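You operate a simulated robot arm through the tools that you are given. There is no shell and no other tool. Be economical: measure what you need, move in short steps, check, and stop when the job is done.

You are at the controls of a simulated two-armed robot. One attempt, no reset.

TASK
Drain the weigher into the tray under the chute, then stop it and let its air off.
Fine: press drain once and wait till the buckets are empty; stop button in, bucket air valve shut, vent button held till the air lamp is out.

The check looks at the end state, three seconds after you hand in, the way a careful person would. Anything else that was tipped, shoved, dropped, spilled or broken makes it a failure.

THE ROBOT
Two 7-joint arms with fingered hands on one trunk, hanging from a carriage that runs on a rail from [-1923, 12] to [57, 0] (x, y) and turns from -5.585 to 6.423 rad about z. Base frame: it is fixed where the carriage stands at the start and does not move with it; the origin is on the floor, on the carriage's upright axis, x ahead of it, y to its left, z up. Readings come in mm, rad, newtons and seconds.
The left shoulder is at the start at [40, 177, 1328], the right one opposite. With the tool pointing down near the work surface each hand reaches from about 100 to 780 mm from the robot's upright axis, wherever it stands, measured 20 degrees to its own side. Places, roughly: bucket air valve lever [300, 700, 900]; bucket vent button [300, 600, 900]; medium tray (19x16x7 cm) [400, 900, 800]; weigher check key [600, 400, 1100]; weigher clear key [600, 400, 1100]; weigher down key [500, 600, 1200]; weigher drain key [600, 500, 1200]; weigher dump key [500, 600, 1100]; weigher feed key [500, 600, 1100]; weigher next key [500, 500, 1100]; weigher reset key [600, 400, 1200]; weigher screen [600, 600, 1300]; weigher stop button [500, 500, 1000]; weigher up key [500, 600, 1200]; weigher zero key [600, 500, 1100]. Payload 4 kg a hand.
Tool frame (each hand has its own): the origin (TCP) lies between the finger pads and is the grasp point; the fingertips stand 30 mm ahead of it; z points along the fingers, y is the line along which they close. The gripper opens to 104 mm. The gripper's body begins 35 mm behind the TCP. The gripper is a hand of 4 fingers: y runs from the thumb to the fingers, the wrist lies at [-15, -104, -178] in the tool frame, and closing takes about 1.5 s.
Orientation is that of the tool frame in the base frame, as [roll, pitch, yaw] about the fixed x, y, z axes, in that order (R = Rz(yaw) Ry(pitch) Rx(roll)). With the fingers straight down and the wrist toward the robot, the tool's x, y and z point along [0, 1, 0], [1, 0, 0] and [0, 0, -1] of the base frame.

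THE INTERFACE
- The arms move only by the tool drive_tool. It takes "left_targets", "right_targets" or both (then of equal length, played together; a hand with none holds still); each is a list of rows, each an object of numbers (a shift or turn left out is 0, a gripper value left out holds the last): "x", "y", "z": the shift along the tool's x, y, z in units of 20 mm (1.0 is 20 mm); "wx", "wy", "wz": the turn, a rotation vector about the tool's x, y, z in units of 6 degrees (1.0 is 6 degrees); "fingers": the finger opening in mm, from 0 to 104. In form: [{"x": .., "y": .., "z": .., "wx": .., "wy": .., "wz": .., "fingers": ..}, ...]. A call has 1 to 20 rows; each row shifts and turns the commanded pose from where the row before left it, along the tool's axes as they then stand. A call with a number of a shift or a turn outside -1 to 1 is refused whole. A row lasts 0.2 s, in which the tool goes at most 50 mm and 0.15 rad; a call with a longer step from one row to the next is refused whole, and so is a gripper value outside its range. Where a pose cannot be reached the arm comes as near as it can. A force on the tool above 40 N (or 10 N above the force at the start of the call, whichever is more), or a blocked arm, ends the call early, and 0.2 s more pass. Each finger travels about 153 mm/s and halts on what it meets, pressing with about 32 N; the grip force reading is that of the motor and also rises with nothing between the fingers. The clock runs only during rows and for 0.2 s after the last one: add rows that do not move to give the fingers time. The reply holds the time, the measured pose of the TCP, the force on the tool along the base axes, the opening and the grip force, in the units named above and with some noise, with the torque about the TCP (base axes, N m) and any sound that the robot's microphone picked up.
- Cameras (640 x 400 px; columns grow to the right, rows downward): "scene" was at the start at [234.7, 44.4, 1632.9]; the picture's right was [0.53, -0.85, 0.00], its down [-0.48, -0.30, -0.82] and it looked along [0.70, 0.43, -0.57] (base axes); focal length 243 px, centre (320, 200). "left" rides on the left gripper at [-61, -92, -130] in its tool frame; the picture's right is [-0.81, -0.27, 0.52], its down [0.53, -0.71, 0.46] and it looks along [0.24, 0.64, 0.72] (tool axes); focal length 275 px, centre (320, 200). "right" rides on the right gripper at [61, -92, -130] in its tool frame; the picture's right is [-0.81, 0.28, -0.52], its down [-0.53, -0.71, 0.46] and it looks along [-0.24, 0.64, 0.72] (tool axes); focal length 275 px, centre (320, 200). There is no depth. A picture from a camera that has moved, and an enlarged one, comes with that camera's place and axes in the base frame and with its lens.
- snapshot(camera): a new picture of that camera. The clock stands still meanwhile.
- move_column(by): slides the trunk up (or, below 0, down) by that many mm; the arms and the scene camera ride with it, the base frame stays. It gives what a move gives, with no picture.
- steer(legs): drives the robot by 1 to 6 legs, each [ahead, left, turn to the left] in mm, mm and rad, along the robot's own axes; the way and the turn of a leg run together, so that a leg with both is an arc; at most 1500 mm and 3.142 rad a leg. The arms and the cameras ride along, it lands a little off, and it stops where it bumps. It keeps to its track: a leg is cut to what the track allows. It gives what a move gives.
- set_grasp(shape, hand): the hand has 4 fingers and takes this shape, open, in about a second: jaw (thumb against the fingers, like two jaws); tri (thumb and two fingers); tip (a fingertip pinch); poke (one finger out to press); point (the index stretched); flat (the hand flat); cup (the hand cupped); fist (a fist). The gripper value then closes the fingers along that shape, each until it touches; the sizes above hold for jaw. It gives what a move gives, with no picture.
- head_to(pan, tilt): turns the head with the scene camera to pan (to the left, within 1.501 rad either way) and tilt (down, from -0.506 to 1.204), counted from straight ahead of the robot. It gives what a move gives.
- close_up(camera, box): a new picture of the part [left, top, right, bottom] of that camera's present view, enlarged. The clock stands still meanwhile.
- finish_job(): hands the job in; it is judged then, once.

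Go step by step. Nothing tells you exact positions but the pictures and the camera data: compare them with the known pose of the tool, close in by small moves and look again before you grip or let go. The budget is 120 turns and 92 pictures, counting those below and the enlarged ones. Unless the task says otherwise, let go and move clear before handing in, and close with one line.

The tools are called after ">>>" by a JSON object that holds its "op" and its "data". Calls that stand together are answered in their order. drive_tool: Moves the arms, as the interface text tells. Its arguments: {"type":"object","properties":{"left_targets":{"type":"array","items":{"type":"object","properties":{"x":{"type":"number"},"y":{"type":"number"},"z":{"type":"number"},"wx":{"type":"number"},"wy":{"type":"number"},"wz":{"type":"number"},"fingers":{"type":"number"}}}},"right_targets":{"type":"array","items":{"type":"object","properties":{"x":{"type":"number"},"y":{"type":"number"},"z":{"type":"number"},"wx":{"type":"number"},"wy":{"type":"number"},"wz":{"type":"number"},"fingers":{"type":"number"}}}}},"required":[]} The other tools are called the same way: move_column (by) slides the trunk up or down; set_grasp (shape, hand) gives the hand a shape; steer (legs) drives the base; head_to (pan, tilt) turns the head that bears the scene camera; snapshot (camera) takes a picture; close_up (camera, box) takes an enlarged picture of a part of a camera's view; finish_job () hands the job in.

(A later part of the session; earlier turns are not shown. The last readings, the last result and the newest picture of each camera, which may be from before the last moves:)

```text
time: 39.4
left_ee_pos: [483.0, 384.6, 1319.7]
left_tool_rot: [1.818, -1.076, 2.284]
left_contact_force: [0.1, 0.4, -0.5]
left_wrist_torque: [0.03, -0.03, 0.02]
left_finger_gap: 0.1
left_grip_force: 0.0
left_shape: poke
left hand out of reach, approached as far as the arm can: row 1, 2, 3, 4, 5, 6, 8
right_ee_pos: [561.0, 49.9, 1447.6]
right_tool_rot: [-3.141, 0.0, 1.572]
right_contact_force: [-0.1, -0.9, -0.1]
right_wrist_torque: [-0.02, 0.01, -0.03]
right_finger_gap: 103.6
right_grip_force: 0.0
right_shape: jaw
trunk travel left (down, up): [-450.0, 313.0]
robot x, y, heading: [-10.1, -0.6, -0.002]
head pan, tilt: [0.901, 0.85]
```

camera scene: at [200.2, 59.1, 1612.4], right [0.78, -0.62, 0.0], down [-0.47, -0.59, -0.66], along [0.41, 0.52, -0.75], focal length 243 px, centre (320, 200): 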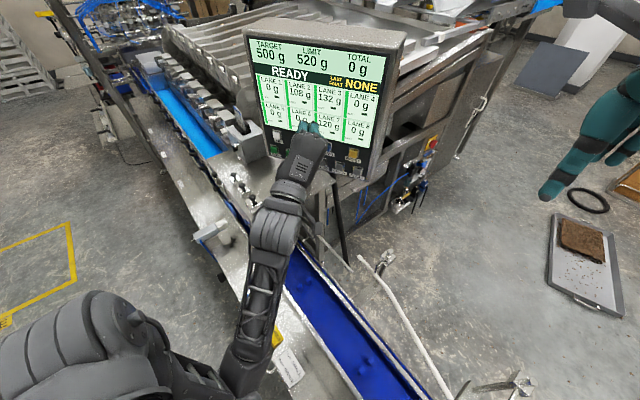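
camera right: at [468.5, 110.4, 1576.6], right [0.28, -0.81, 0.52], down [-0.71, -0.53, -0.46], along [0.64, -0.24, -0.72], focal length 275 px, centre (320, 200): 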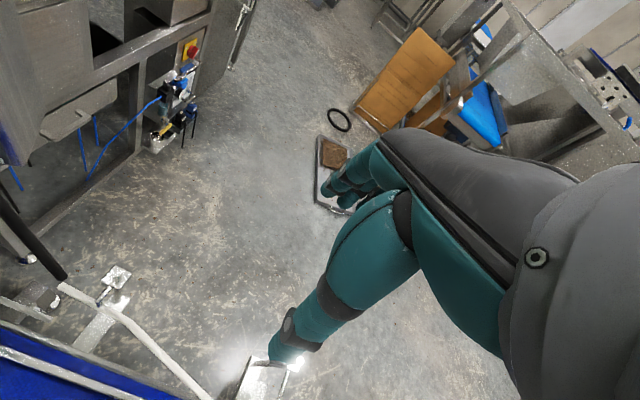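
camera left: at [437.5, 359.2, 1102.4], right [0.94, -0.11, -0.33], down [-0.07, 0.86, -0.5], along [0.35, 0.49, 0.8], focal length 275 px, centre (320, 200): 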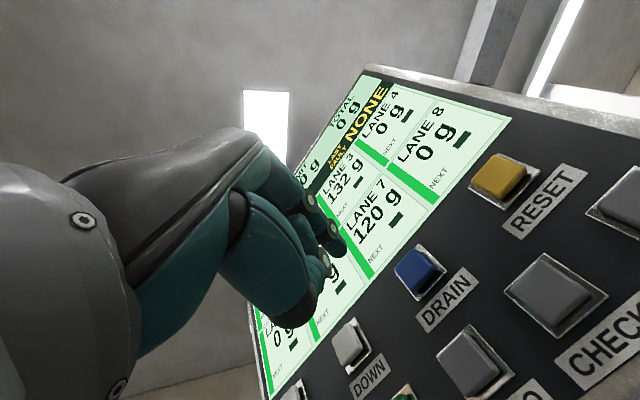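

The arm is happier with the palm coming from behind. I back away and return to the fingers-down pose, then try the "point" shape, whose index may stretch forward along the palm.

>>> {"op": "drive_tool", "data": {"left_targets": [{"x": 0.08, "y": -0.38, "z": -0.92}, {"x": 0.08, "y": -0.38, "z": -0.92}, {"x": 0.08, "y": -0.38, "z": -0.92}, {"x": 0.08, "y": -0.38, "z": -0.92}, {"x": 0.08, "y": -0.38, "z": -0.92}, {"wx": 0.69, "wy": -0.63, "wz": -0.37}, {"wx": 0.69, "wy": -0.63, "wz": -0.37}, {"wx": 0.69, "wy": -0.63, "wz": -0.37}, {"wx": 0.69, "wy": -0.63, "wz": -0.37}, {"wx": 0.69, "wy": -0.63, "wz": -0.37}, {"wx": 0.69, "wy": -0.63, "wz": -0.37}, {"wx": 0.69, "wy": -0.63, "wz": -0.37}, {"wx": 0.69, "wy": -0.63, "wz": -0.37}, {"wx": 0.69, "wy": -0.63, "wz": -0.37}, {"wx": 0.69, "wy": -0.63, "wz": -0.37}, {"wx": 0.69, "wy": -0.63, "wz": -0.37}, {"wx": 0.69, "wy": -0.63, "wz": -0.37}, {"wx": 0.69, "wy": -0.63, "wz": -0.37}, {"wx": 0.69, "wy": -0.63, "wz": -0.37}, {"wx": 0.69, "wy": -0.63, "wz": -0.37}]}}

```text
time: 43.5
left_ee_pos: [487.9, 344.3, 1308.7]
left_tool_rot: [3.127, 0.002, 2.12]
left_contact_force: [0.3, 0.5, 0.2]
left_wrist_torque: [-0.04, -0.03, -0.02]
left_finger_gap: 0.0
left_grip_force: 0.0
left_shape: poke
left hand out of reach, approached as far as the arm can: row 1, 2, 3, 4, 5
right_ee_pos: [560.2, 48.8, 1447.1]
right_tool_rot: [3.141, 0.001, 1.569]
right_contact_force: [0.3, 0.5, -0.5]
right_wrist_torque: [0.0, 0.02, 0.01]
right_finger_gap: 103.7
right_grip_force: 0.0
right_shape: jaw
trunk travel left (down, up): [-450.0, 313.0]
robot x, y, heading: [-11.4, 2.6, 0.004]
head pan, tilt: [0.901, 0.85]
```

Orientation is as wished. I back off a bit and set the point shape.

>>> {"op": "drive_tool", "data": {"left_targets": [{"y": -1}, {"y": -1}, {"y": -1}, {"y": -1}, {"y": -1}]}}

>>> {"op": "set_grasp", "data": {"shape": "point", "hand": "left"}}

>>> {"op": "snapshot", "data": {"camera": "left"}}

>>> {"op": "snapshot", "data": {"camera": "scene"}}

```text
time: 44.8
left_ee_pos: [466.0, 341.8, 1271.3]
left_tool_rot: [3.124, 0.0, 2.118]
left_contact_force: [-0.4, 0.6, 0.3]
left_wrist_torque: [-0.02, -0.02, -0.03]
left_finger_gap: 0.0
left_grip_force: 0.0
left_shape: poke
left hand out of reach, approached as far as the arm can: row 1, 2, 3, 4, 5
right_ee_pos: [559.8, 49.4, 1446.3]
right_tool_rot: [-3.141, 0.001, 1.571]
right_contact_force: [0.2, 0.1, -0.3]
right_wrist_torque: [-0.01, 0.0, 0.02]
right_finger_gap: 103.4
right_grip_force: 0.1
right_shape: jaw
trunk travel left (down, up): [-450.0, 313.0]
robot x, y, heading: [-8.5, -1.8, 0.003]
head pan, tilt: [0.901, 0.85]
```

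```text
time: 45.6
left_ee_pos: [467.4, 342.5, 1272.2]
left_tool_rot: [3.124, 0.0, 2.119]
left_contact_force: [-0.2, 1.3, -0.5]
left_wrist_torque: [0.0, -0.04, 0.0]
left_finger_gap: 0.0
left_grip_force: 0.0
left_shape: point
right_ee_pos: [560.9, 48.1, 1447.6]
right_tool_rot: [-3.141, 0.003, 1.571]
right_contact_force: [-0.8, 0.2, 0.1]
right_wrist_torque: [-0.03, -0.01, 0.05]
right_finger_gap: 103.5
right_grip_force: 0.1
right_shape: jaw
trunk travel left (down, up): [-450.0, 313.0]
robot x, y, heading: [-11.7, 1.6, 0.003]
head pan, tilt: [0.901, 0.85]
```

```text
57 pictures are left
camera left: at [419.2, 240.3, 1399.8], right [0.2, -0.83, -0.52], down [-0.88, 0.09, -0.47], along [0.43, 0.55, -0.71], focal length 275 px, centre (320, 200)
```

left: 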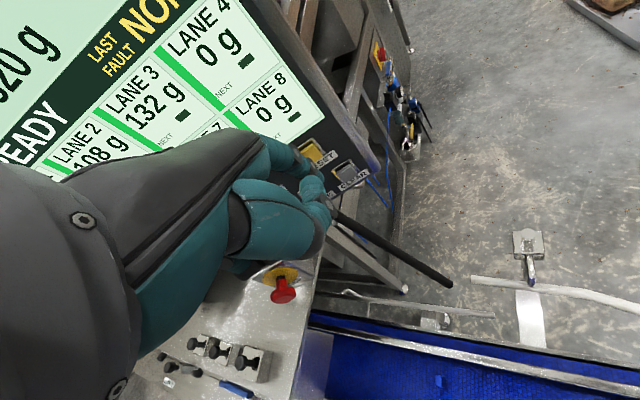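

```text
56 pictures are left
camera scene: at [200.2, 59.1, 1612.5], right [0.78, -0.62, 0.0], down [-0.47, -0.59, -0.66], along [0.41, 0.52, -0.75], focal length 243 px, centre (320, 200)
```

scene: 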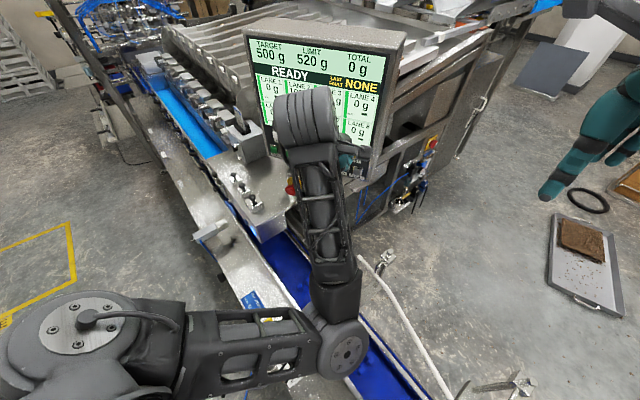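

The elbow has swung inward into an awkward branch. I stretch the arm out to the left and up to let the elbow unwind.

>>> {"op": "drive_tool", "data": {"left_targets": [{"x": 0.98, "y": 0.05, "z": -0.45}, {"x": 0.98, "y": 0.05, "z": -0.45}, {"x": 0.98, "y": 0.05, "z": -0.45}, {"x": 0.98, "y": 0.05, "z": -0.45}, {"x": 0.98, "y": 0.05, "z": -0.45}, {"x": 0.98, "y": 0.05, "z": -0.45}, {"x": 0.98, "y": 0.05, "z": -0.45}, {"x": 0.98, "y": 0.05, "z": -0.45}, {"x": 0.98, "y": 0.05, "z": -0.45}, {"x": 0.98, "y": 0.05, "z": -0.45}, {"x": 0.98, "y": 0.05, "z": -0.45}, {"x": 0.98, "y": 0.05, "z": -0.45}, {"x": 0.98, "y": 0.05, "z": -0.45}, {"x": 0.98, "y": 0.05, "z": -0.45}, {"x": 0.98, "y": 0.05, "z": -0.45}, {"x": 0.98, "y": 0.05, "z": -0.45}, {"x": 0.98, "y": 0.05, "z": -0.45}, {"x": 0.98, "y": 0.05, "z": -0.45}]}}

>>> {"op": "snapshot", "data": {"camera": "scene"}}

```text
time: 49.5
left_ee_pos: [291.3, 652.5, 1429.7]
left_tool_rot: [3.127, 0.004, 2.119]
left_contact_force: [0.7, 0.0, -0.5]
left_wrist_torque: [0.01, 0.01, -0.01]
left_finger_gap: 0.0
left_grip_force: 0.0
left_shape: point
right_ee_pos: [560.1, 48.2, 1446.4]
right_tool_rot: [3.141, 0.0, 1.569]
right_contact_force: [0.3, -0.1, 0.0]
right_wrist_torque: [-0.02, 0.02, -0.02]
right_finger_gap: 103.8
right_grip_force: 0.0
right_shape: jaw
trunk travel left (down, up): [-450.0, 313.0]
robot x, y, heading: [-6.1, 0.1, 0.001]
head pan, tilt: [0.901, 0.85]
```

```text
55 pictures are left
camera scene: at [200.1, 59.1, 1612.4], right [0.78, -0.62, 0.0], down [-0.47, -0.59, -0.66], along [0.41, 0.52, -0.75], focal length 243 px, centre (320, 200)
```

scene: 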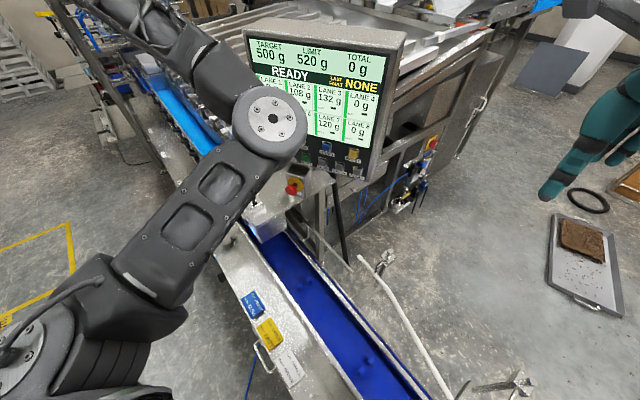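

The elbow is still on the inner side. I yaw the hand clockwise here, which should push the elbow outward.

>>> {"op": "drive_tool", "data": {"left_targets": [{"wz": 1}, {"wz": 1}, {"wz": 1}, {"wz": 1}, {"wz": 1}, {"wz": 1}, {"wz": 1}, {"wz": 1}, {"wz": 1}, {"wz": 1}, {"wz": 1}, {"wz": 1}]}}

>>> {"op": "snapshot", "data": {"camera": "scene"}}

```text
time: 52.0
left_ee_pos: [295.0, 649.6, 1430.6]
left_tool_rot: [3.137, -0.011, 0.861]
left_contact_force: [-0.7, 0.2, 1.1]
left_wrist_torque: [0.0, -0.01, -0.04]
left_finger_gap: 0.0
left_grip_force: 0.1
left_shape: point
right_ee_pos: [559.1, 47.4, 1446.3]
right_tool_rot: [-3.141, -0.002, 1.572]
right_contact_force: [-0.3, 0.3, 0.0]
right_wrist_torque: [0.02, 0.01, 0.0]
right_finger_gap: 103.5
right_grip_force: 0.0
right_shape: jaw
trunk travel left (down, up): [-450.0, 313.0]
robot x, y, heading: [-12.1, -1.1, -0.004]
head pan, tilt: [0.901, 0.85]
```

```text
54 pictures are left
camera scene: at [200.2, 59.1, 1612.5], right [0.78, -0.62, 0.0], down [-0.47, -0.59, -0.66], along [0.41, 0.52, -0.75], focal length 243 px, centre (320, 200)
```

scene: 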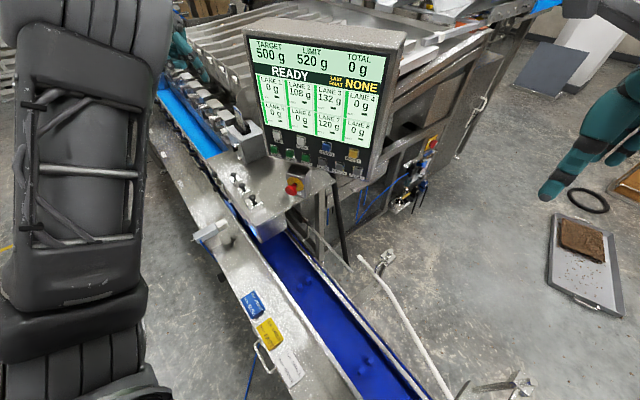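

Elbow is out left again. Now I bring the hand back toward its starting place and look at the pointing index.

>>> {"op": "drive_tool", "data": {"left_targets": [{"x": -0.6, "y": 1, "z": 0.3, "wz": -0.5}, {"x": -0.6, "y": 1, "z": 0.3, "wz": -0.5}, {"x": -0.6, "y": 1, "z": 0.3, "wz": -0.5}, {"x": -0.6, "y": 1, "z": 0.3, "wz": -0.5}, {"x": -0.6, "y": 1, "z": 0.3, "wz": -0.5}, {"x": -0.8, "y": 0.8, "z": 0.3, "wz": -0.5}, {"x": -0.8, "y": 0.8, "z": 0.3, "wz": -0.5}, {"x": -0.8, "y": 0.5, "z": 0.3, "wz": -0.5}, {"x": -0.8, "y": 0.5, "z": 0.3, "wz": -0.5}, {"x": -0.8, "z": 0.3, "wz": -0.5}, {"wz": -0.5}, {"wz": -0.5}]}}

>>> {"op": "snapshot", "data": {"camera": "scene"}}

>>> {"op": "close_up", "data": {"camera": "left", "box": [200, 100, 400, 300]}}

```text
time: 54.6
left_ee_pos: [364.1, 450.2, 1371.7]
left_tool_rot: [3.128, -0.007, 1.49]
left_contact_force: [0.8, 0.5, -0.2]
left_wrist_torque: [-0.01, -0.01, 0.03]
left_finger_gap: 0.0
left_grip_force: 0.1
left_shape: point
right_ee_pos: [560.0, 48.8, 1447.7]
right_tool_rot: [3.141, 0.001, 1.571]
right_contact_force: [0.0, -0.3, 0.5]
right_wrist_torque: [0.03, -0.01, 0.03]
right_finger_gap: 103.7
right_grip_force: 0.0
right_shape: jaw
trunk travel left (down, up): [-450.0, 313.0]
robot x, y, heading: [-7.0, -0.6, -0.002]
head pan, tilt: [0.901, 0.85]
```

```text
53 pictures are left
camera scene: at [200.2, 59.1, 1612.5], right [0.78, -0.62, 0.0], down [-0.47, -0.59, -0.66], along [0.41, 0.52, -0.75], focal length 243 px, centre (320, 200)
```

scene: 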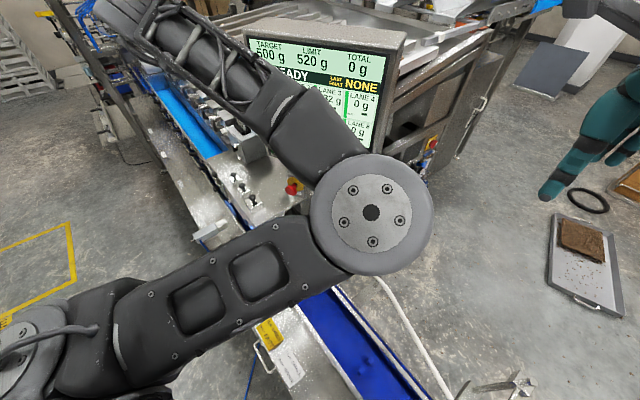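

```text
2.00 times, centred on (300, 200) of left
camera zoom: at [265.7, 394.7, 1499.7], right [-0.33, -0.78, -0.53], down [-0.66, 0.59, -0.46], along [0.67, 0.2, -0.71], focal length 551 px, centre (360, 200)
```

zoom: 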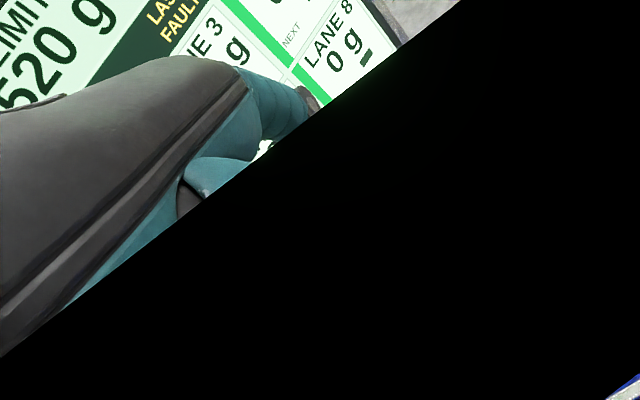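

The elbow swung inward again. I go back out left and yaw further clockwise before coming in.

>>> {"op": "drive_tool", "data": {"left_targets": [{"x": 0.8, "y": -0.3, "z": -0.3, "wz": 0.8}, {"x": 0.8, "y": -0.3, "z": -0.3, "wz": 0.8}, {"x": 0.8, "y": -0.3, "z": -0.3, "wz": 0.8}, {"x": 0.8, "y": -0.3, "z": -0.3, "wz": 0.8}, {"x": 0.8, "y": -0.6, "z": -0.3, "wz": 0.8}, {"x": 0.8, "y": -0.6, "z": -0.3, "wz": 0.8}, {"x": 0.6, "y": -1, "z": -0.3, "wz": 0.8}, {"x": 0.6, "y": -1, "z": -0.3, "wz": 0.8}, {"x": 0.6, "y": -1, "z": -0.3, "wz": 0.8}, {"x": 0.3, "y": -0.8, "z": -0.3, "wz": 0.8}, {"wz": 1}, {"wz": 1}, {"wz": 1}, {"wz": 1}, {"wz": 1}, {"wz": 1}, {"wz": 1}, {"wz": 1}]}}

>>> {"op": "snapshot", "data": {"camera": "scene"}}

```text
time: 58.5
left_ee_pos: [325.0, 611.6, 1429.8]
left_tool_rot: [-3.134, -0.018, 0.077]
left_contact_force: [0.2, 0.0, 0.4]
left_wrist_torque: [0.04, 0.01, 0.0]
left_finger_gap: 0.0
left_grip_force: 0.0
left_shape: point
left hand out of reach, approached as far as the arm can: row 15, 16, 17, 18
right_ee_pos: [560.7, 48.7, 1446.0]
right_tool_rot: [-3.141, 0.0, 1.571]
right_contact_force: [0.4, -0.2, 0.9]
right_wrist_torque: [0.01, 0.03, 0.04]
right_finger_gap: 103.7
right_grip_force: 0.0
right_shape: jaw
trunk travel left (down, up): [-450.0, 313.0]
robot x, y, heading: [-6.5, 1.4, -0.004]
head pan, tilt: [0.901, 0.85]
```

```text
51 pictures are left
camera scene: at [200.2, 59.0, 1612.5], right [0.78, -0.62, 0.0], down [-0.47, -0.59, -0.66], along [0.41, 0.52, -0.75], focal length 243 px, centre (320, 200)
```

scene: 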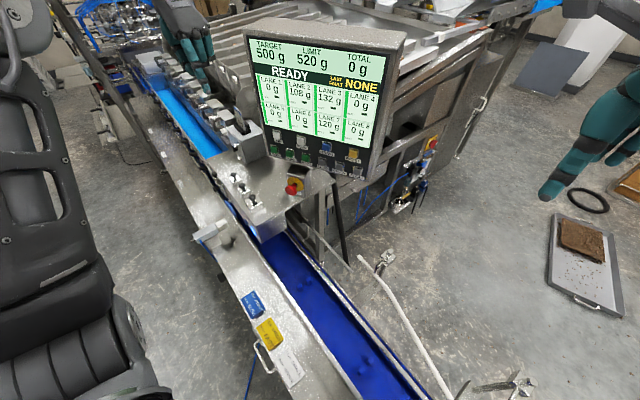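

Elbow is on the left. I come inward keeping this yaw.

>>> {"op": "drive_tool", "data": {"left_targets": [{"y": 0.8, "z": 0.3}, {"y": 0.8, "z": 0.3}, {"y": 0.8, "z": 0.3}, {"y": 0.8, "z": 0.3}, {"y": 0.8, "z": 0.3}, {"y": 0.8, "z": 0.3}, {"y": 0.8, "z": 0.3}, {"y": 0.8, "z": 0.3}, {"y": 0.8, "z": 0.3}, {"y": 0.8, "z": 0.3}]}}

>>> {"op": "snapshot", "data": {"camera": "scene"}}

```text
time: 60.6
left_ee_pos: [339.8, 456.2, 1371.2]
left_tool_rot: [-3.134, -0.017, 0.08]
left_contact_force: [0.0, 0.9, -0.8]
left_wrist_torque: [-0.03, 0.0, 0.01]
left_finger_gap: 0.1
left_grip_force: 0.1
left_shape: point
right_ee_pos: [558.9, 48.1, 1447.0]
right_tool_rot: [-3.141, 0.001, 1.571]
right_contact_force: [0.0, -0.1, -0.3]
right_wrist_torque: [0.0, 0.06, -0.02]
right_finger_gap: 103.6
right_grip_force: 0.0
right_shape: jaw
trunk travel left (down, up): [-450.0, 313.0]
robot x, y, heading: [-9.8, -1.4, 0.005]
head pan, tilt: [0.901, 0.85]
```

```text
50 pictures are left
camera scene: at [200.2, 59.0, 1612.5], right [0.78, -0.62, 0.0], down [-0.47, -0.59, -0.66], along [0.41, 0.52, -0.75], focal length 243 px, centre (320, 200)
```

scene: 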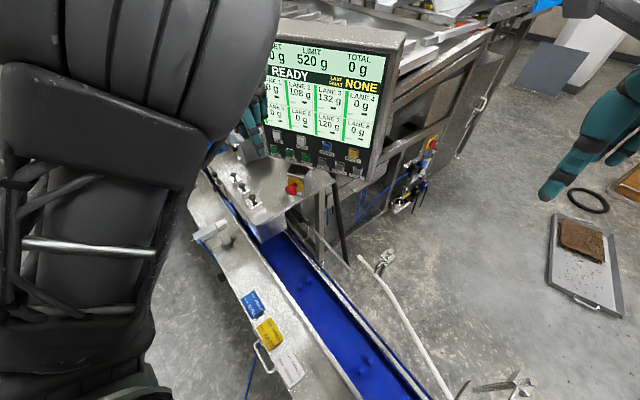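

The elbow is now high. I back the robot off, draw the hand back and down so the elbow can drop outward, then yaw.

>>> {"op": "steer", "data": {"legs": [[-450, 0, 0]]}}

>>> {"op": "drive_tool", "data": {"left_targets": [{"x": -0.7, "z": 0.8}, {"x": -0.7, "z": 0.8}, {"x": -0.7, "z": 0.8}, {"x": -0.7, "z": 0.8}, {"x": -0.7, "z": 0.8}, {"x": -0.7, "z": 0.8}, {"x": -0.7, "z": 0.8}, {"x": -0.7, "z": 0.8}, {"x": -0.7, "z": 0.8}, {"x": -0.7, "z": 0.8}]}}

>>> {"op": "snapshot", "data": {"camera": "scene"}}

```text
time: 63.4
left_ee_pos: [-116.4, 459.0, 1371.3]
left_tool_rot: [-3.135, -0.017, 0.083]
left_contact_force: [0.3, 0.7, -1.1]
left_wrist_torque: [0.01, -0.01, 0.02]
left_finger_gap: 0.1
left_grip_force: 0.1
left_shape: point
right_ee_pos: [104.9, 52.5, 1447.0]
right_tool_rot: [-3.14, 0.001, 1.574]
right_contact_force: [-0.1, 0.3, -0.2]
right_wrist_torque: [0.0, 0.01, 0.01]
right_finger_gap: 103.4
right_grip_force: 0.1
right_shape: jaw
trunk travel left (down, up): [-450.0, 313.0]
robot x, y, heading: [-464.2, 1.4, 0.005]
head pan, tilt: [0.901, 0.85]
```

```text
time: 65.6
left_ee_pos: [-253.4, 450.2, 1210.3]
left_tool_rot: [-3.132, -0.016, 0.08]
left_contact_force: [0.1, -0.1, -0.6]
left_wrist_torque: [-0.02, 0.0, -0.03]
left_finger_gap: 0.0
left_grip_force: 0.1
left_shape: point
right_ee_pos: [105.3, 52.2, 1447.4]
right_tool_rot: [3.141, -0.001, 1.574]
right_contact_force: [0.4, -0.2, -0.2]
right_wrist_torque: [-0.05, 0.01, -0.02]
right_finger_gap: 103.8
right_grip_force: 0.0
right_shape: jaw
trunk travel left (down, up): [-450.0, 313.0]
robot x, y, heading: [-462.9, 5.7, -0.002]
head pan, tilt: [0.901, 0.85]
```

```text
49 pictures are left
camera scene: at [-255.1, 62.4, 1612.4], right [0.79, -0.62, 0.0], down [-0.47, -0.59, -0.66], along [0.41, 0.52, -0.75], focal length 243 px, centre (320, 200)
```

scene: 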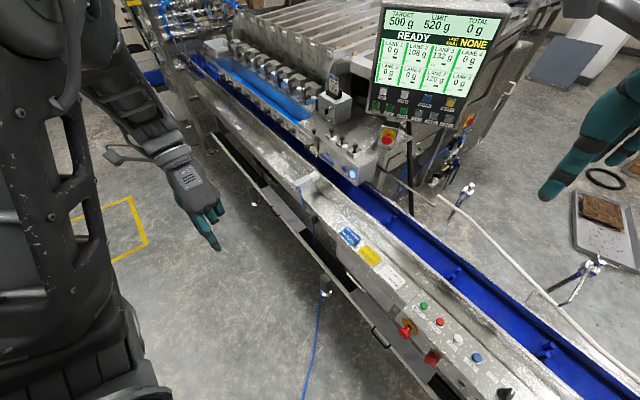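

>>> {"op": "close_up", "data": {"camera": "left", "box": [180, 80, 420, 320]}}

>>> {"op": "close_up", "data": {"camera": "scene", "box": [120, 140, 280, 260]}}

```text
1.67 times, centred on (300, 200) of left
camera zoom: at [-324.1, 534.0, 1339.6], right [-0.82, 0.21, -0.53], down [0.48, 0.76, -0.44], along [0.31, -0.62, -0.73], focal length 459 px, centre (353, 200)
```

zoom: 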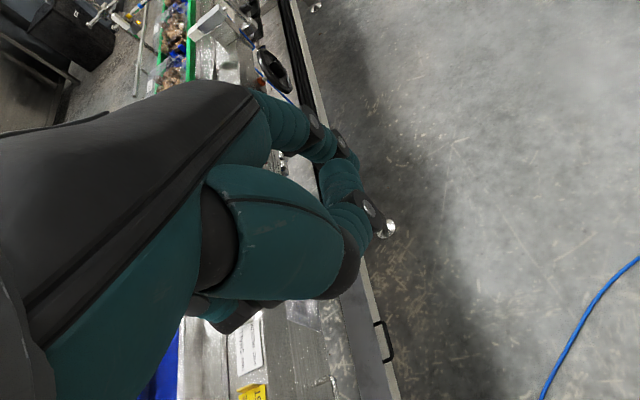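

```text
3.33 times, centred on (200, 200) of scene
camera zoom: at [-255.1, 62.4, 1612.4], right [0.79, -0.62, 0.0], down [-0.47, -0.59, -0.66], along [0.41, 0.52, -0.75], focal length 809 px, centre (720, 200)
```

zoom: 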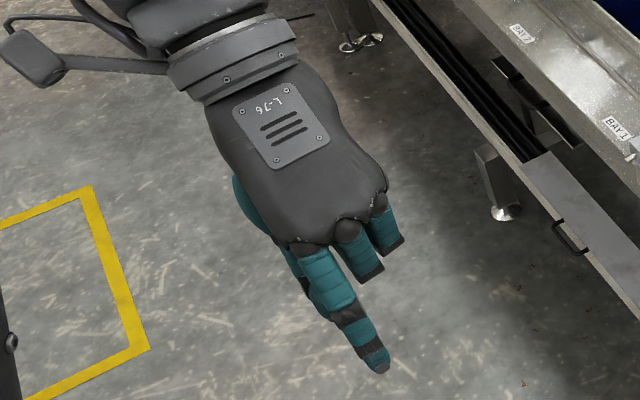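

Triangulated, the pointing index tip sits at about (-13, 46, 58) in the tool frame — ideal for pressing forward with a mild pitch. Now I yaw the hand forward here and check the elbow.

>>> {"op": "drive_tool", "data": {"left_targets": [{"wz": -1}, {"wz": -1}, {"wz": -1}, {"wz": -1}, {"wz": -1}, {"wz": -1}, {"wz": -1}, {"wz": -1}, {"wz": -1}, {"wz": -1}, {"wz": -1}, {"wz": -1}, {"wz": -1}, {"wz": -1}]}}

>>> {"op": "snapshot", "data": {"camera": "scene"}}

```text
time: 68.6
left_ee_pos: [-241.6, 485.7, 1217.3]
left_tool_rot: [3.125, -0.009, 1.55]
left_contact_force: [0.3, -0.4, -0.9]
left_wrist_torque: [0.04, -0.01, 0.02]
left_finger_gap: 0.0
left_grip_force: 0.1
left_shape: point
left hand out of reach, approached as far as the arm can: row 11, 12, 13, 14
right_ee_pos: [104.9, 52.3, 1446.8]
right_tool_rot: [-3.141, 0.0, 1.576]
right_contact_force: [-0.6, -0.4, 0.2]
right_wrist_torque: [-0.01, 0.0, 0.0]
right_finger_gap: 103.3
right_grip_force: 0.0
right_shape: jaw
trunk travel left (down, up): [-450.0, 313.0]
robot x, y, heading: [-461.3, -1.2, -0.001]
head pan, tilt: [0.901, 0.85]
```

```text
46 pictures are left
camera scene: at [-255.0, 62.4, 1612.5], right [0.79, -0.62, 0.0], down [-0.47, -0.59, -0.66], along [0.41, 0.52, -0.75], focal length 243 px, centre (320, 200)
```

scene: 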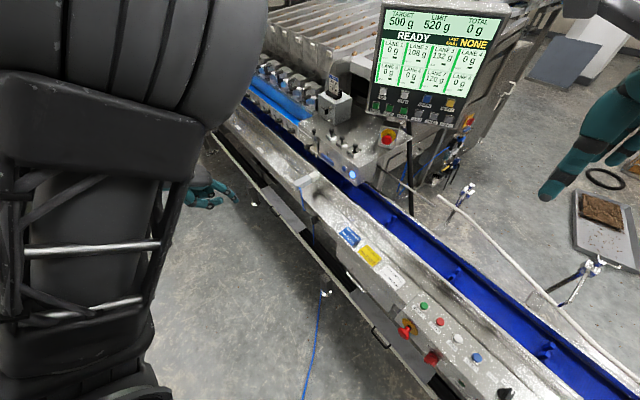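

Elbow is still in the upper branch. I undo the yaw and pitch the hand so the forearm must come from below, then swing round to face forward.

>>> {"op": "drive_tool", "data": {"left_targets": [{"wz": 1}, {"wz": 1}, {"wz": 1}, {"wz": 1}, {"wz": 1}, {"wz": 1}, {"wz": 1}, {"wz": 1}, {"wz": 1}, {"wz": 1}, {"wz": 1}, {"wz": 1}, {"wz": 1}, {"wz": 1}, {"wx": -1}, {"wx": -1}, {"wx": -1}, {"wx": -1}, {"wx": -1}, {"wx": -1}]}}

>>> {"op": "drive_tool", "data": {"left_targets": [{"wx": -1}, {"wx": -1}, {"wx": -1}, {"wx": -1}, {"wx": -1}, {"wx": -1}, {}]}}

>>> {"op": "snapshot", "data": {"camera": "scene"}}

```text
time: 72.8
left_ee_pos: [-243.5, 486.8, 1217.7]
left_tool_rot: [2.521, -0.018, 0.083]
left_contact_force: [-0.1, 0.3, 0.2]
left_wrist_torque: [0.02, -0.01, 0.04]
left_finger_gap: 0.0
left_grip_force: 0.1
left_shape: point
right_ee_pos: [105.7, 52.6, 1448.1]
right_tool_rot: [3.142, -0.001, 1.574]
right_contact_force: [0.6, 0.1, 0.5]
right_wrist_torque: [0.0, -0.03, 0.02]
right_finger_gap: 103.5
right_grip_force: 0.1
right_shape: jaw
trunk travel left (down, up): [-450.0, 313.0]
robot x, y, heading: [-464.2, 1.2, -0.001]
head pan, tilt: [0.901, 0.85]
```

```text
time: 74.4
left_ee_pos: [-220.7, 445.6, 1191.6]
left_tool_rot: [1.894, -0.016, 0.082]
left_contact_force: [0.3, -0.7, 0.1]
left_wrist_torque: [0.0, -0.04, 0.0]
left_finger_gap: 0.0
left_grip_force: 0.1
left_shape: point
left hand out of reach, approached as far as the arm can: row 4, 5, 6
right_ee_pos: [104.7, 53.6, 1446.8]
right_tool_rot: [3.141, 0.001, 1.575]
right_contact_force: [-0.4, 0.1, -0.1]
right_wrist_torque: [0.0, 0.0, 0.0]
right_finger_gap: 103.6
right_grip_force: 0.1
right_shape: jaw
trunk travel left (down, up): [-450.0, 313.0]
robot x, y, heading: [-467.5, 3.2, 0.0]
head pan, tilt: [0.901, 0.85]
```

```text
45 pictures are left
camera scene: at [-255.0, 62.4, 1612.5], right [0.79, -0.62, 0.0], down [-0.47, -0.59, -0.66], along [0.41, 0.52, -0.75], focal length 243 px, centre (320, 200)
```

scene: 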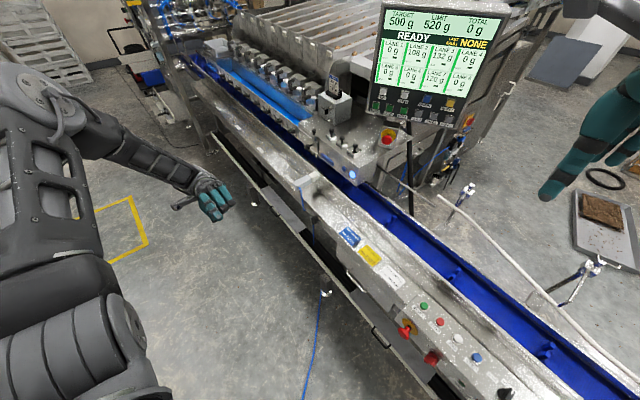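

Elbow dropped to the left as wanted. Now I swing the hand round to face forward with ~48° downward pitch.

>>> {"op": "drive_tool", "data": {"left_targets": [{"wx": 0.35, "wy": 0.92, "wz": -0.38}, {"wx": 0.35, "wy": 0.92, "wz": -0.38}, {"wx": 0.35, "wy": 0.9, "wz": -0.43}, {"wx": 0.35, "wy": 0.9, "wz": -0.43}, {"wx": 0.35, "wy": 0.87, "wz": -0.5}, {"wx": 0.35, "wy": 0.87, "wz": -0.5}, {"wx": 0.35, "wy": 0.83, "wz": -0.55}, {"wx": 0.35, "wy": 0.83, "wz": -0.55}, {"wx": 0.35, "wy": 0.79, "wz": -0.61}, {"wx": 0.35, "wy": 0.79, "wz": -0.61}, {"wx": 0.35, "wy": 0.74, "wz": -0.67}, {"wx": 0.35, "wy": 0.74, "wz": -0.67}, {"wx": 0.35, "wy": 0.69, "wz": -0.72}, {"wx": 0.35, "wy": 0.69, "wz": -0.72}, {}]}}

>>> {"op": "snapshot", "data": {"camera": "scene"}}

```text
time: 77.6
left_ee_pos: [-213.7, 488.9, 1189.1]
left_tool_rot: [2.404, 0.01, 1.539]
left_contact_force: [-0.1, 0.2, 1.1]
left_wrist_torque: [0.01, 0.01, -0.03]
left_finger_gap: 0.1
left_grip_force: 0.1
left_shape: point
left hand out of reach, approached as far as the arm can: row 9, 10, 11, 12, 13, 14
right_ee_pos: [104.7, 52.5, 1446.9]
right_tool_rot: [-3.141, 0.001, 1.575]
right_contact_force: [0.2, 0.4, -0.3]
right_wrist_torque: [0.02, 0.0, -0.04]
right_finger_gap: 103.7
right_grip_force: 0.1
right_shape: jaw
trunk travel left (down, up): [-450.0, 313.0]
robot x, y, heading: [-463.5, 5.0, -0.0]
head pan, tilt: [0.901, 0.85]
```

```text
44 pictures are left
camera scene: at [-255.0, 62.4, 1612.5], right [0.79, -0.62, 0.0], down [-0.47, -0.59, -0.66], along [0.41, 0.52, -0.75], focal length 243 px, centre (320, 200)
```

scene: 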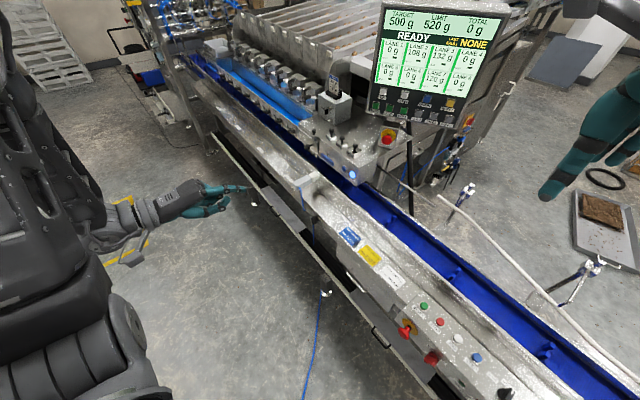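

The hand now points forward naturally with the elbow out left and low. I extend it and yaw ~26° left toward the panel's facing.

>>> {"op": "drive_tool", "data": {"left_targets": [{"x": -0.19, "y": 0.66, "z": 0.49}, {"x": -0.19, "y": 0.66, "z": 0.49}, {"x": -0.19, "y": 0.66, "z": 0.49}, {"x": -0.19, "y": 0.66, "z": 0.49}, {"x": -0.19, "y": 0.66, "z": 0.49}, {"x": -0.19, "y": 0.66, "z": 0.49}, {"x": -0.19, "y": 0.66, "z": 0.49}, {"x": -0.19, "y": 0.66, "z": 0.49}, {"x": -0.19, "y": 0.66, "z": 0.49}, {"x": -0.19, "y": 0.66, "z": 0.49}, {"x": -0.19, "y": 0.66, "z": 0.49}, {"x": -0.19, "y": 0.66, "z": 0.49}, {"wy": 0.6, "wz": -0.67}, {"wy": 0.6, "wz": -0.67}, {"wy": 0.6, "wz": -0.67}, {"wy": 0.6, "wz": -0.67}, {"wy": 0.6, "wz": -0.67}, {}]}}

```text
time: 81.4
left_ee_pos: [-10.0, 449.7, 1204.8]
left_tool_rot: [2.41, 0.01, 2.017]
left_contact_force: [0.2, 0.4, 0.0]
left_wrist_torque: [-0.01, 0.02, -0.04]
left_finger_gap: 0.0
left_grip_force: 0.0
left_shape: point
left hand out of reach, approached as far as the arm can: row 2, 4, 16, 17
right_ee_pos: [104.9, 53.4, 1447.6]
right_tool_rot: [3.14, 0.002, 1.575]
right_contact_force: [0.1, 0.6, -0.6]
right_wrist_torque: [0.0, 0.04, -0.01]
right_finger_gap: 103.5
right_grip_force: 0.0
right_shape: jaw
trunk travel left (down, up): [-450.0, 313.0]
robot x, y, heading: [-465.0, 4.7, 0.002]
head pan, tilt: [0.901, 0.85]
```

Pose is good. I drive forward 440 mm toward the panel, leaving ~60 mm.

>>> {"op": "steer", "data": {"legs": [[440, 0, 0]]}}

>>> {"op": "head_to", "data": {"pan": 0.6, "tilt": 0.6}}

>>> {"op": "close_up", "data": {"camera": "scene", "box": [150, 160, 310, 260]}}

```text
time: 84.0
left_ee_pos: [426.7, 445.3, 1204.7]
left_tool_rot: [2.408, 0.01, 2.012]
left_contact_force: [0.5, 0.2, 0.4]
left_wrist_torque: [-0.04, -0.03, 0.01]
left_finger_gap: 0.0
left_grip_force: 0.1
left_shape: point
right_ee_pos: [539.3, 48.4, 1446.1]
right_tool_rot: [-3.141, 0.001, 1.572]
right_contact_force: [0.4, 0.9, -0.3]
right_wrist_torque: [0.0, 0.0, -0.01]
right_finger_gap: 103.7
right_grip_force: 0.0
right_shape: jaw
trunk travel left (down, up): [-450.0, 313.0]
robot x, y, heading: [-35.0, -1.3, 0.001]
head pan, tilt: [0.901, 0.85]
```

```text
time: 84.8
left_ee_pos: [426.0, 446.1, 1204.2]
left_tool_rot: [2.409, 0.01, 2.014]
left_contact_force: [1.0, -1.1, -0.3]
left_wrist_torque: [0.01, -0.02, 0.02]
left_finger_gap: 0.0
left_grip_force: 0.1
left_shape: point
right_ee_pos: [540.4, 49.5, 1446.7]
right_tool_rot: [3.142, 0.0, 1.572]
right_contact_force: [0.1, 0.4, -0.1]
right_wrist_torque: [0.0, -0.05, -0.03]
right_finger_gap: 103.7
right_grip_force: 0.1
right_shape: jaw
trunk travel left (down, up): [-450.0, 313.0]
robot x, y, heading: [-29.1, -0.1, 0.0]
head pan, tilt: [0.6, 0.6]
```

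```text
4.00 times, centred on (230, 210) of scene
camera zoom: at [204.2, 47.8, 1633.3], right [0.57, -0.82, 0.0], down [-0.47, -0.32, -0.82], along [0.68, 0.47, -0.57], focal length 970 px, centre (680, 160)
```

zoom: 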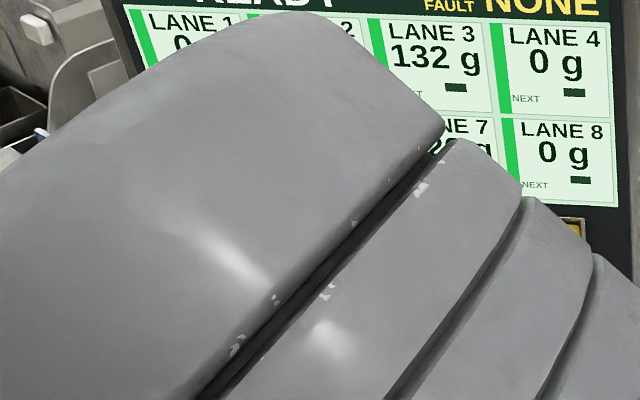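

The upper arm blocks the scene view; I use the left hand camera.

>>> {"op": "snapshot", "data": {"camera": "left"}}

>>> {"op": "snapshot", "data": {"camera": "scene"}}

```text
42 pictures are left
camera left: at [312.0, 323.5, 1241.1], right [0.48, -0.68, -0.56], down [-0.43, 0.38, -0.82], along [0.77, 0.63, -0.11], focal length 275 px, centre (320, 200)
```

left: 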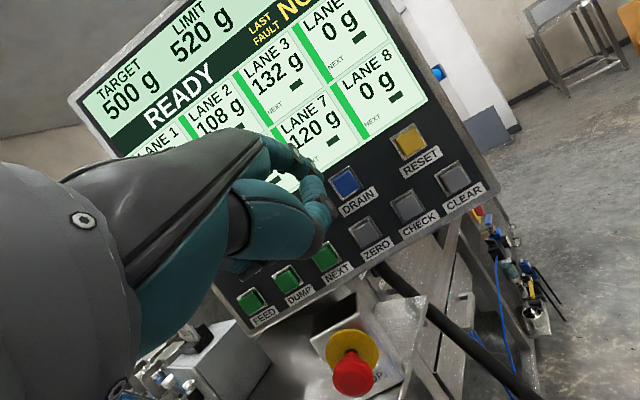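

```text
41 pictures are left
camera scene: at [204.2, 47.8, 1633.3], right [0.57, -0.82, 0.0], down [-0.47, -0.32, -0.82], along [0.68, 0.47, -0.57], focal length 243 px, centre (320, 200)
```

scene: 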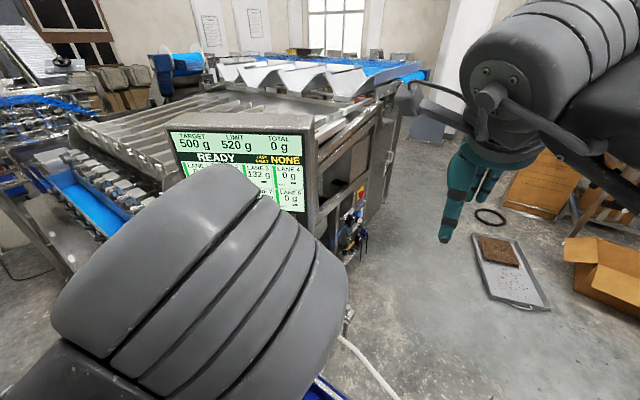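

>>> {"op": "close_up", "data": {"camera": "left", "box": [230, 120, 430, 270]}}

```text
2.67 times, centred on (330, 195) of left
camera zoom: at [312.0, 323.5, 1241.1], right [0.48, -0.68, -0.56], down [-0.43, 0.38, -0.82], along [0.77, 0.63, -0.11], focal length 734 px, centre (293, 213)
```

zoom: 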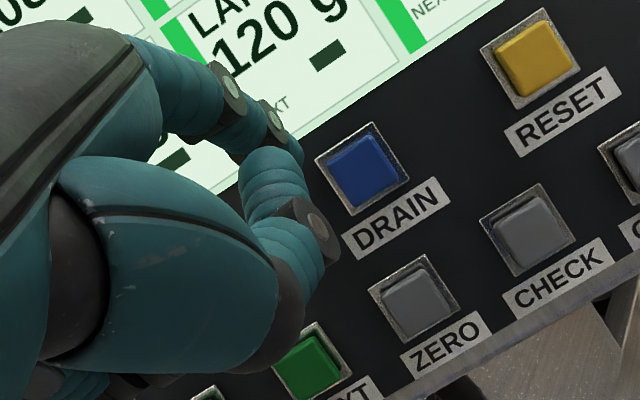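

The straight finger seen in the hand camera is the index; its tip fits (-17, 68, 28) in the tool frame. I tip the hand to a steeper pitch so the thumb recedes, then check where the index points.

>>> {"op": "drive_tool", "data": {"left_targets": [{"wx": 0.9}, {"wx": 0.9}, {"wx": 0.9}, {"wx": 0.9}, {"wx": 0.9}, {}]}}

>>> {"op": "snapshot", "data": {"camera": "left"}}

```text
time: 86.2
left_ee_pos: [418.2, 452.8, 1189.6]
left_tool_rot: [2.918, 0.02, 2.041]
left_contact_force: [0.0, -0.2, 0.2]
left_wrist_torque: [-0.03, 0.05, -0.01]
left_finger_gap: 0.2
left_grip_force: 0.0
left_shape: point
right_ee_pos: [539.8, 48.3, 1447.7]
right_tool_rot: [-3.139, 0.0, 1.572]
right_contact_force: [-0.2, 0.1, 0.0]
right_wrist_torque: [0.01, -0.01, -0.02]
right_finger_gap: 103.3
right_grip_force: 0.0
right_shape: jaw
trunk travel left (down, up): [-450.0, 313.0]
robot x, y, heading: [-27.0, 2.5, 0.002]
head pan, tilt: [0.6, 0.6]
```

```text
39 pictures are left
camera left: at [339.1, 346.7, 1297.0], right [0.23, -0.8, -0.55], down [-0.77, 0.2, -0.61], along [0.6, 0.56, -0.57], focal length 275 px, centre (320, 200)
```

left: 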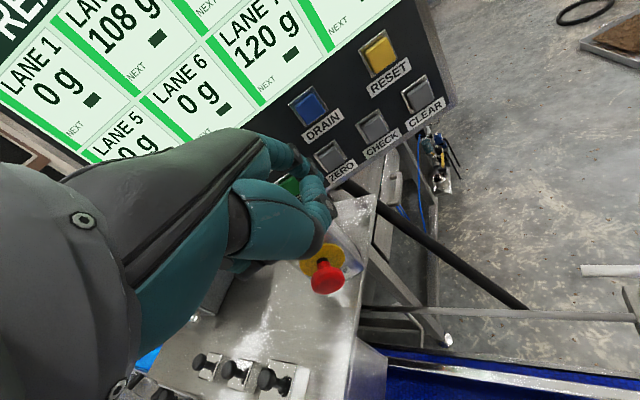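

Clear view of drain. The tip is ~70 mm short, ~28 low and ~18 left; I close half the gap and align.

>>> {"op": "drive_tool", "data": {"left_targets": [{"x": -0.225, "y": 0.5, "z": -0.245}, {"x": -0.225, "y": 0.5, "z": -0.245}, {"x": -0.225, "y": 0.5, "z": -0.245}, {"x": -0.225, "y": 0.5, "z": -0.245}, {}]}}

>>> {"op": "close_up", "data": {"camera": "left", "box": [220, 60, 420, 210]}}

```text
time: 87.6
left_ee_pos: [450.7, 457.7, 1202.5]
left_tool_rot: [2.943, 0.023, 2.052]
left_contact_force: [0.2, 0.2, -0.3]
left_wrist_torque: [-0.01, -0.02, -0.02]
left_finger_gap: 0.2
left_grip_force: 0.1
left_shape: point
right_ee_pos: [538.9, 48.5, 1447.6]
right_tool_rot: [-3.141, -0.003, 1.572]
right_contact_force: [0.9, -0.5, -0.1]
right_wrist_torque: [0.02, -0.01, 0.03]
right_finger_gap: 103.8
right_grip_force: 0.1
right_shape: jaw
trunk travel left (down, up): [-450.0, 313.0]
robot x, y, heading: [-26.2, -1.6, 0.001]
head pan, tilt: [0.6, 0.6]
stopped in row 5 (left hand): the arm was blocked; the commanded pose is now the measured one
```

```text
2.67 times, centred on (320, 135) of left
camera zoom: at [375.2, 350.1, 1315.8], right [0.23, -0.81, -0.54], down [-0.78, 0.18, -0.6], along [0.58, 0.56, -0.59], focal length 734 px, centre (320, 373)
```

zoom: 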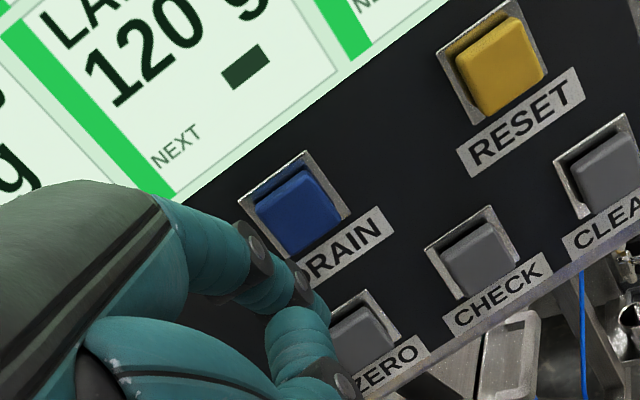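

Nearly aligned; the arm balked again at raising. I raise the trunk 15 mm instead, then nudge forward with the arm.

>>> {"op": "move_column", "data": {"by": 15}}

>>> {"op": "drive_tool", "data": {"left_targets": [{"y": 0.4, "z": 0.08, "x": -0.1}, {"y": 0.4, "z": 0.08, "x": -0.1}, {}]}}

>>> {"op": "close_up", "data": {"camera": "left", "box": [220, 60, 420, 210]}}

```text
time: 88.3
left_ee_pos: [451.4, 455.4, 1219.9]
left_tool_rot: [2.942, 0.023, 2.048]
left_contact_force: [0.6, 0.2, 0.2]
left_wrist_torque: [-0.02, 0.03, -0.01]
left_finger_gap: 0.4
left_grip_force: 0.1
left_shape: point
right_ee_pos: [540.3, 50.3, 1461.3]
right_tool_rot: [-3.142, -0.001, 1.57]
right_contact_force: [0.1, 0.4, -0.7]
right_wrist_torque: [0.0, 0.01, -0.01]
right_finger_gap: 103.3
right_grip_force: 0.0
right_shape: jaw
trunk travel left (down, up): [-465.0, 298.0]
robot x, y, heading: [-30.0, 1.3, 0.0]
head pan, tilt: [0.6, 0.6]
```

```text
time: 89.1
left_ee_pos: [465.5, 460.5, 1220.9]
left_tool_rot: [2.945, 0.029, 2.055]
left_contact_force: [0.2, 0.1, -0.3]
left_wrist_torque: [0.0, -0.02, 0.0]
left_finger_gap: 0.0
left_grip_force: 0.1
left_shape: point
right_ee_pos: [539.3, 48.9, 1461.6]
right_tool_rot: [-3.142, 0.0, 1.569]
right_contact_force: [0.1, 0.0, -0.2]
right_wrist_torque: [0.02, -0.01, -0.01]
right_finger_gap: 103.7
right_grip_force: 0.0
right_shape: jaw
trunk travel left (down, up): [-465.0, 298.0]
robot x, y, heading: [-29.2, -2.8, -0.0]
head pan, tilt: [0.6, 0.6]
```

```text
2.67 times, centred on (320, 135) of left
camera zoom: at [390.8, 355.4, 1331.2], right [0.23, -0.81, -0.54], down [-0.78, 0.17, -0.6], along [0.58, 0.56, -0.59], focal length 734 px, centre (320, 373)
```

zoom: 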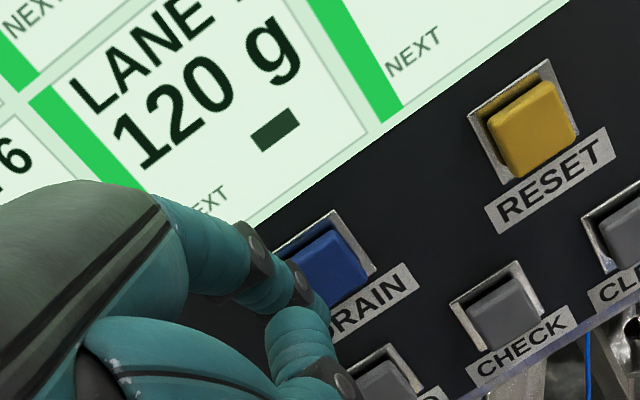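

Tip is ~27 mm from the drain key, ~9 mm left of centre. I close most of it.

>>> {"op": "drive_tool", "data": {"left_targets": [{"y": 0.3, "z": 0.06, "x": -0.14}, {"y": 0.3, "z": 0.06, "x": -0.14}, {"y": 0.2, "z": 0.04, "x": -0.12}, {}]}}

>>> {"op": "close_up", "data": {"camera": "left", "box": [260, 110, 400, 215]}}

```text
time: 90.1
left_ee_pos: [484.4, 461.0, 1220.8]
left_tool_rot: [2.942, 0.024, 2.054]
left_contact_force: [-0.3, -1.2, 0.0]
left_wrist_torque: [-0.06, -0.01, -0.03]
left_finger_gap: 96.0
left_grip_force: 0.0
left_shape: point
right_ee_pos: [539.3, 48.0, 1462.1]
right_tool_rot: [-3.141, -0.001, 1.57]
right_contact_force: [0.0, -1.1, -1.2]
right_wrist_torque: [0.01, 0.01, 0.0]
right_finger_gap: 103.5
right_grip_force: 0.0
right_shape: jaw
trunk travel left (down, up): [-465.0, 298.0]
robot x, y, heading: [-28.7, -2.2, 0.002]
head pan, tilt: [0.6, 0.6]
```

```text
3.81 times, centred on (330, 162) of left
camera zoom: at [410.7, 355.0, 1332.1], right [0.23, -0.81, -0.54], down [-0.78, 0.18, -0.6], along [0.58, 0.56, -0.59], focal length 1049 px, centre (282, 343)
```

zoom: 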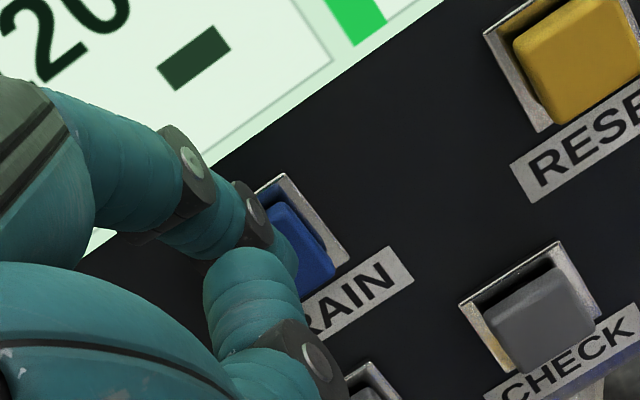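

The index touches the key region. I check the screen for any state change before pressing further.

>>> {"op": "close_up", "data": {"camera": "scene", "box": [160, 110, 320, 220]}}

```text
3.64 times, centred on (240, 165) of scene
camera zoom: at [204.2, 47.7, 1648.4], right [0.56, -0.83, 0.0], down [-0.47, -0.32, -0.83], along [0.68, 0.47, -0.56], focal length 882 px, centre (611, 327)
```

zoom: 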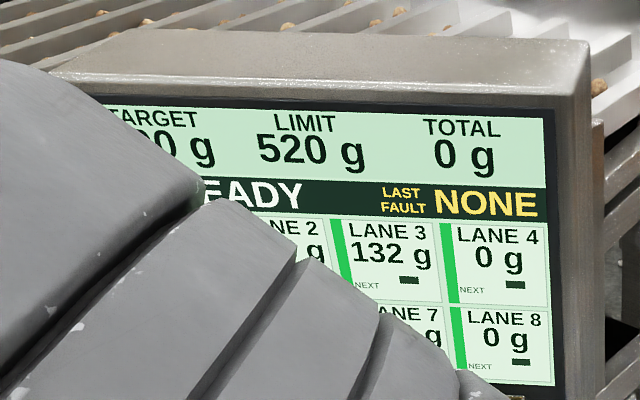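

Still READY, so not pressed yet. I press in about 8 mm.

>>> {"op": "drive_tool", "data": {"left_targets": [{"y": 0.2, "z": 0.04, "x": -0.08}, {"y": 0.2, "z": 0.04, "x": -0.06}, {}]}}

>>> {"op": "close_up", "data": {"camera": "scene", "box": [160, 110, 320, 220]}}

```text
time: 90.9
left_ee_pos: [493.6, 462.6, 1220.9]
left_tool_rot: [2.939, 0.019, 2.049]
left_contact_force: [-4.1, -1.8, 0.4]
left_wrist_torque: [-0.01, -0.09, -0.07]
left_finger_gap: 96.1
left_grip_force: 0.2
left_shape: point
right_ee_pos: [539.2, 49.2, 1462.3]
right_tool_rot: [3.14, 0.002, 1.571]
right_contact_force: [0.1, 0.7, -0.1]
right_wrist_torque: [0.02, -0.01, -0.02]
right_finger_gap: 103.6
right_grip_force: 0.1
right_shape: jaw
trunk travel left (down, up): [-465.0, 298.0]
robot x, y, heading: [-29.4, 1.1, -0.002]
head pan, tilt: [0.6, 0.6]
heard: click
```

```text
3.64 times, centred on (240, 165) of scene
camera zoom: at [204.0, 47.7, 1648.3], right [0.56, -0.83, 0.0], down [-0.47, -0.32, -0.82], along [0.68, 0.47, -0.57], focal length 882 px, centre (611, 327)
```

zoom: 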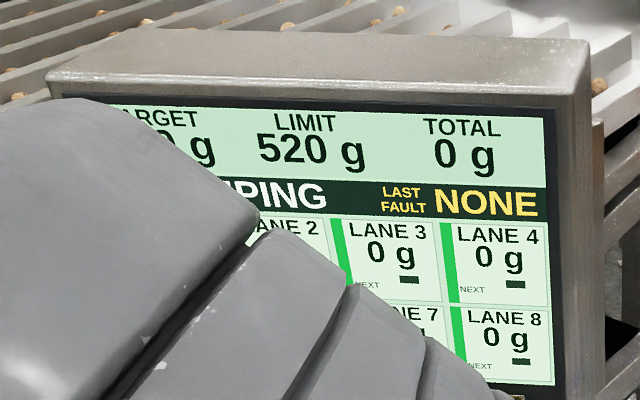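

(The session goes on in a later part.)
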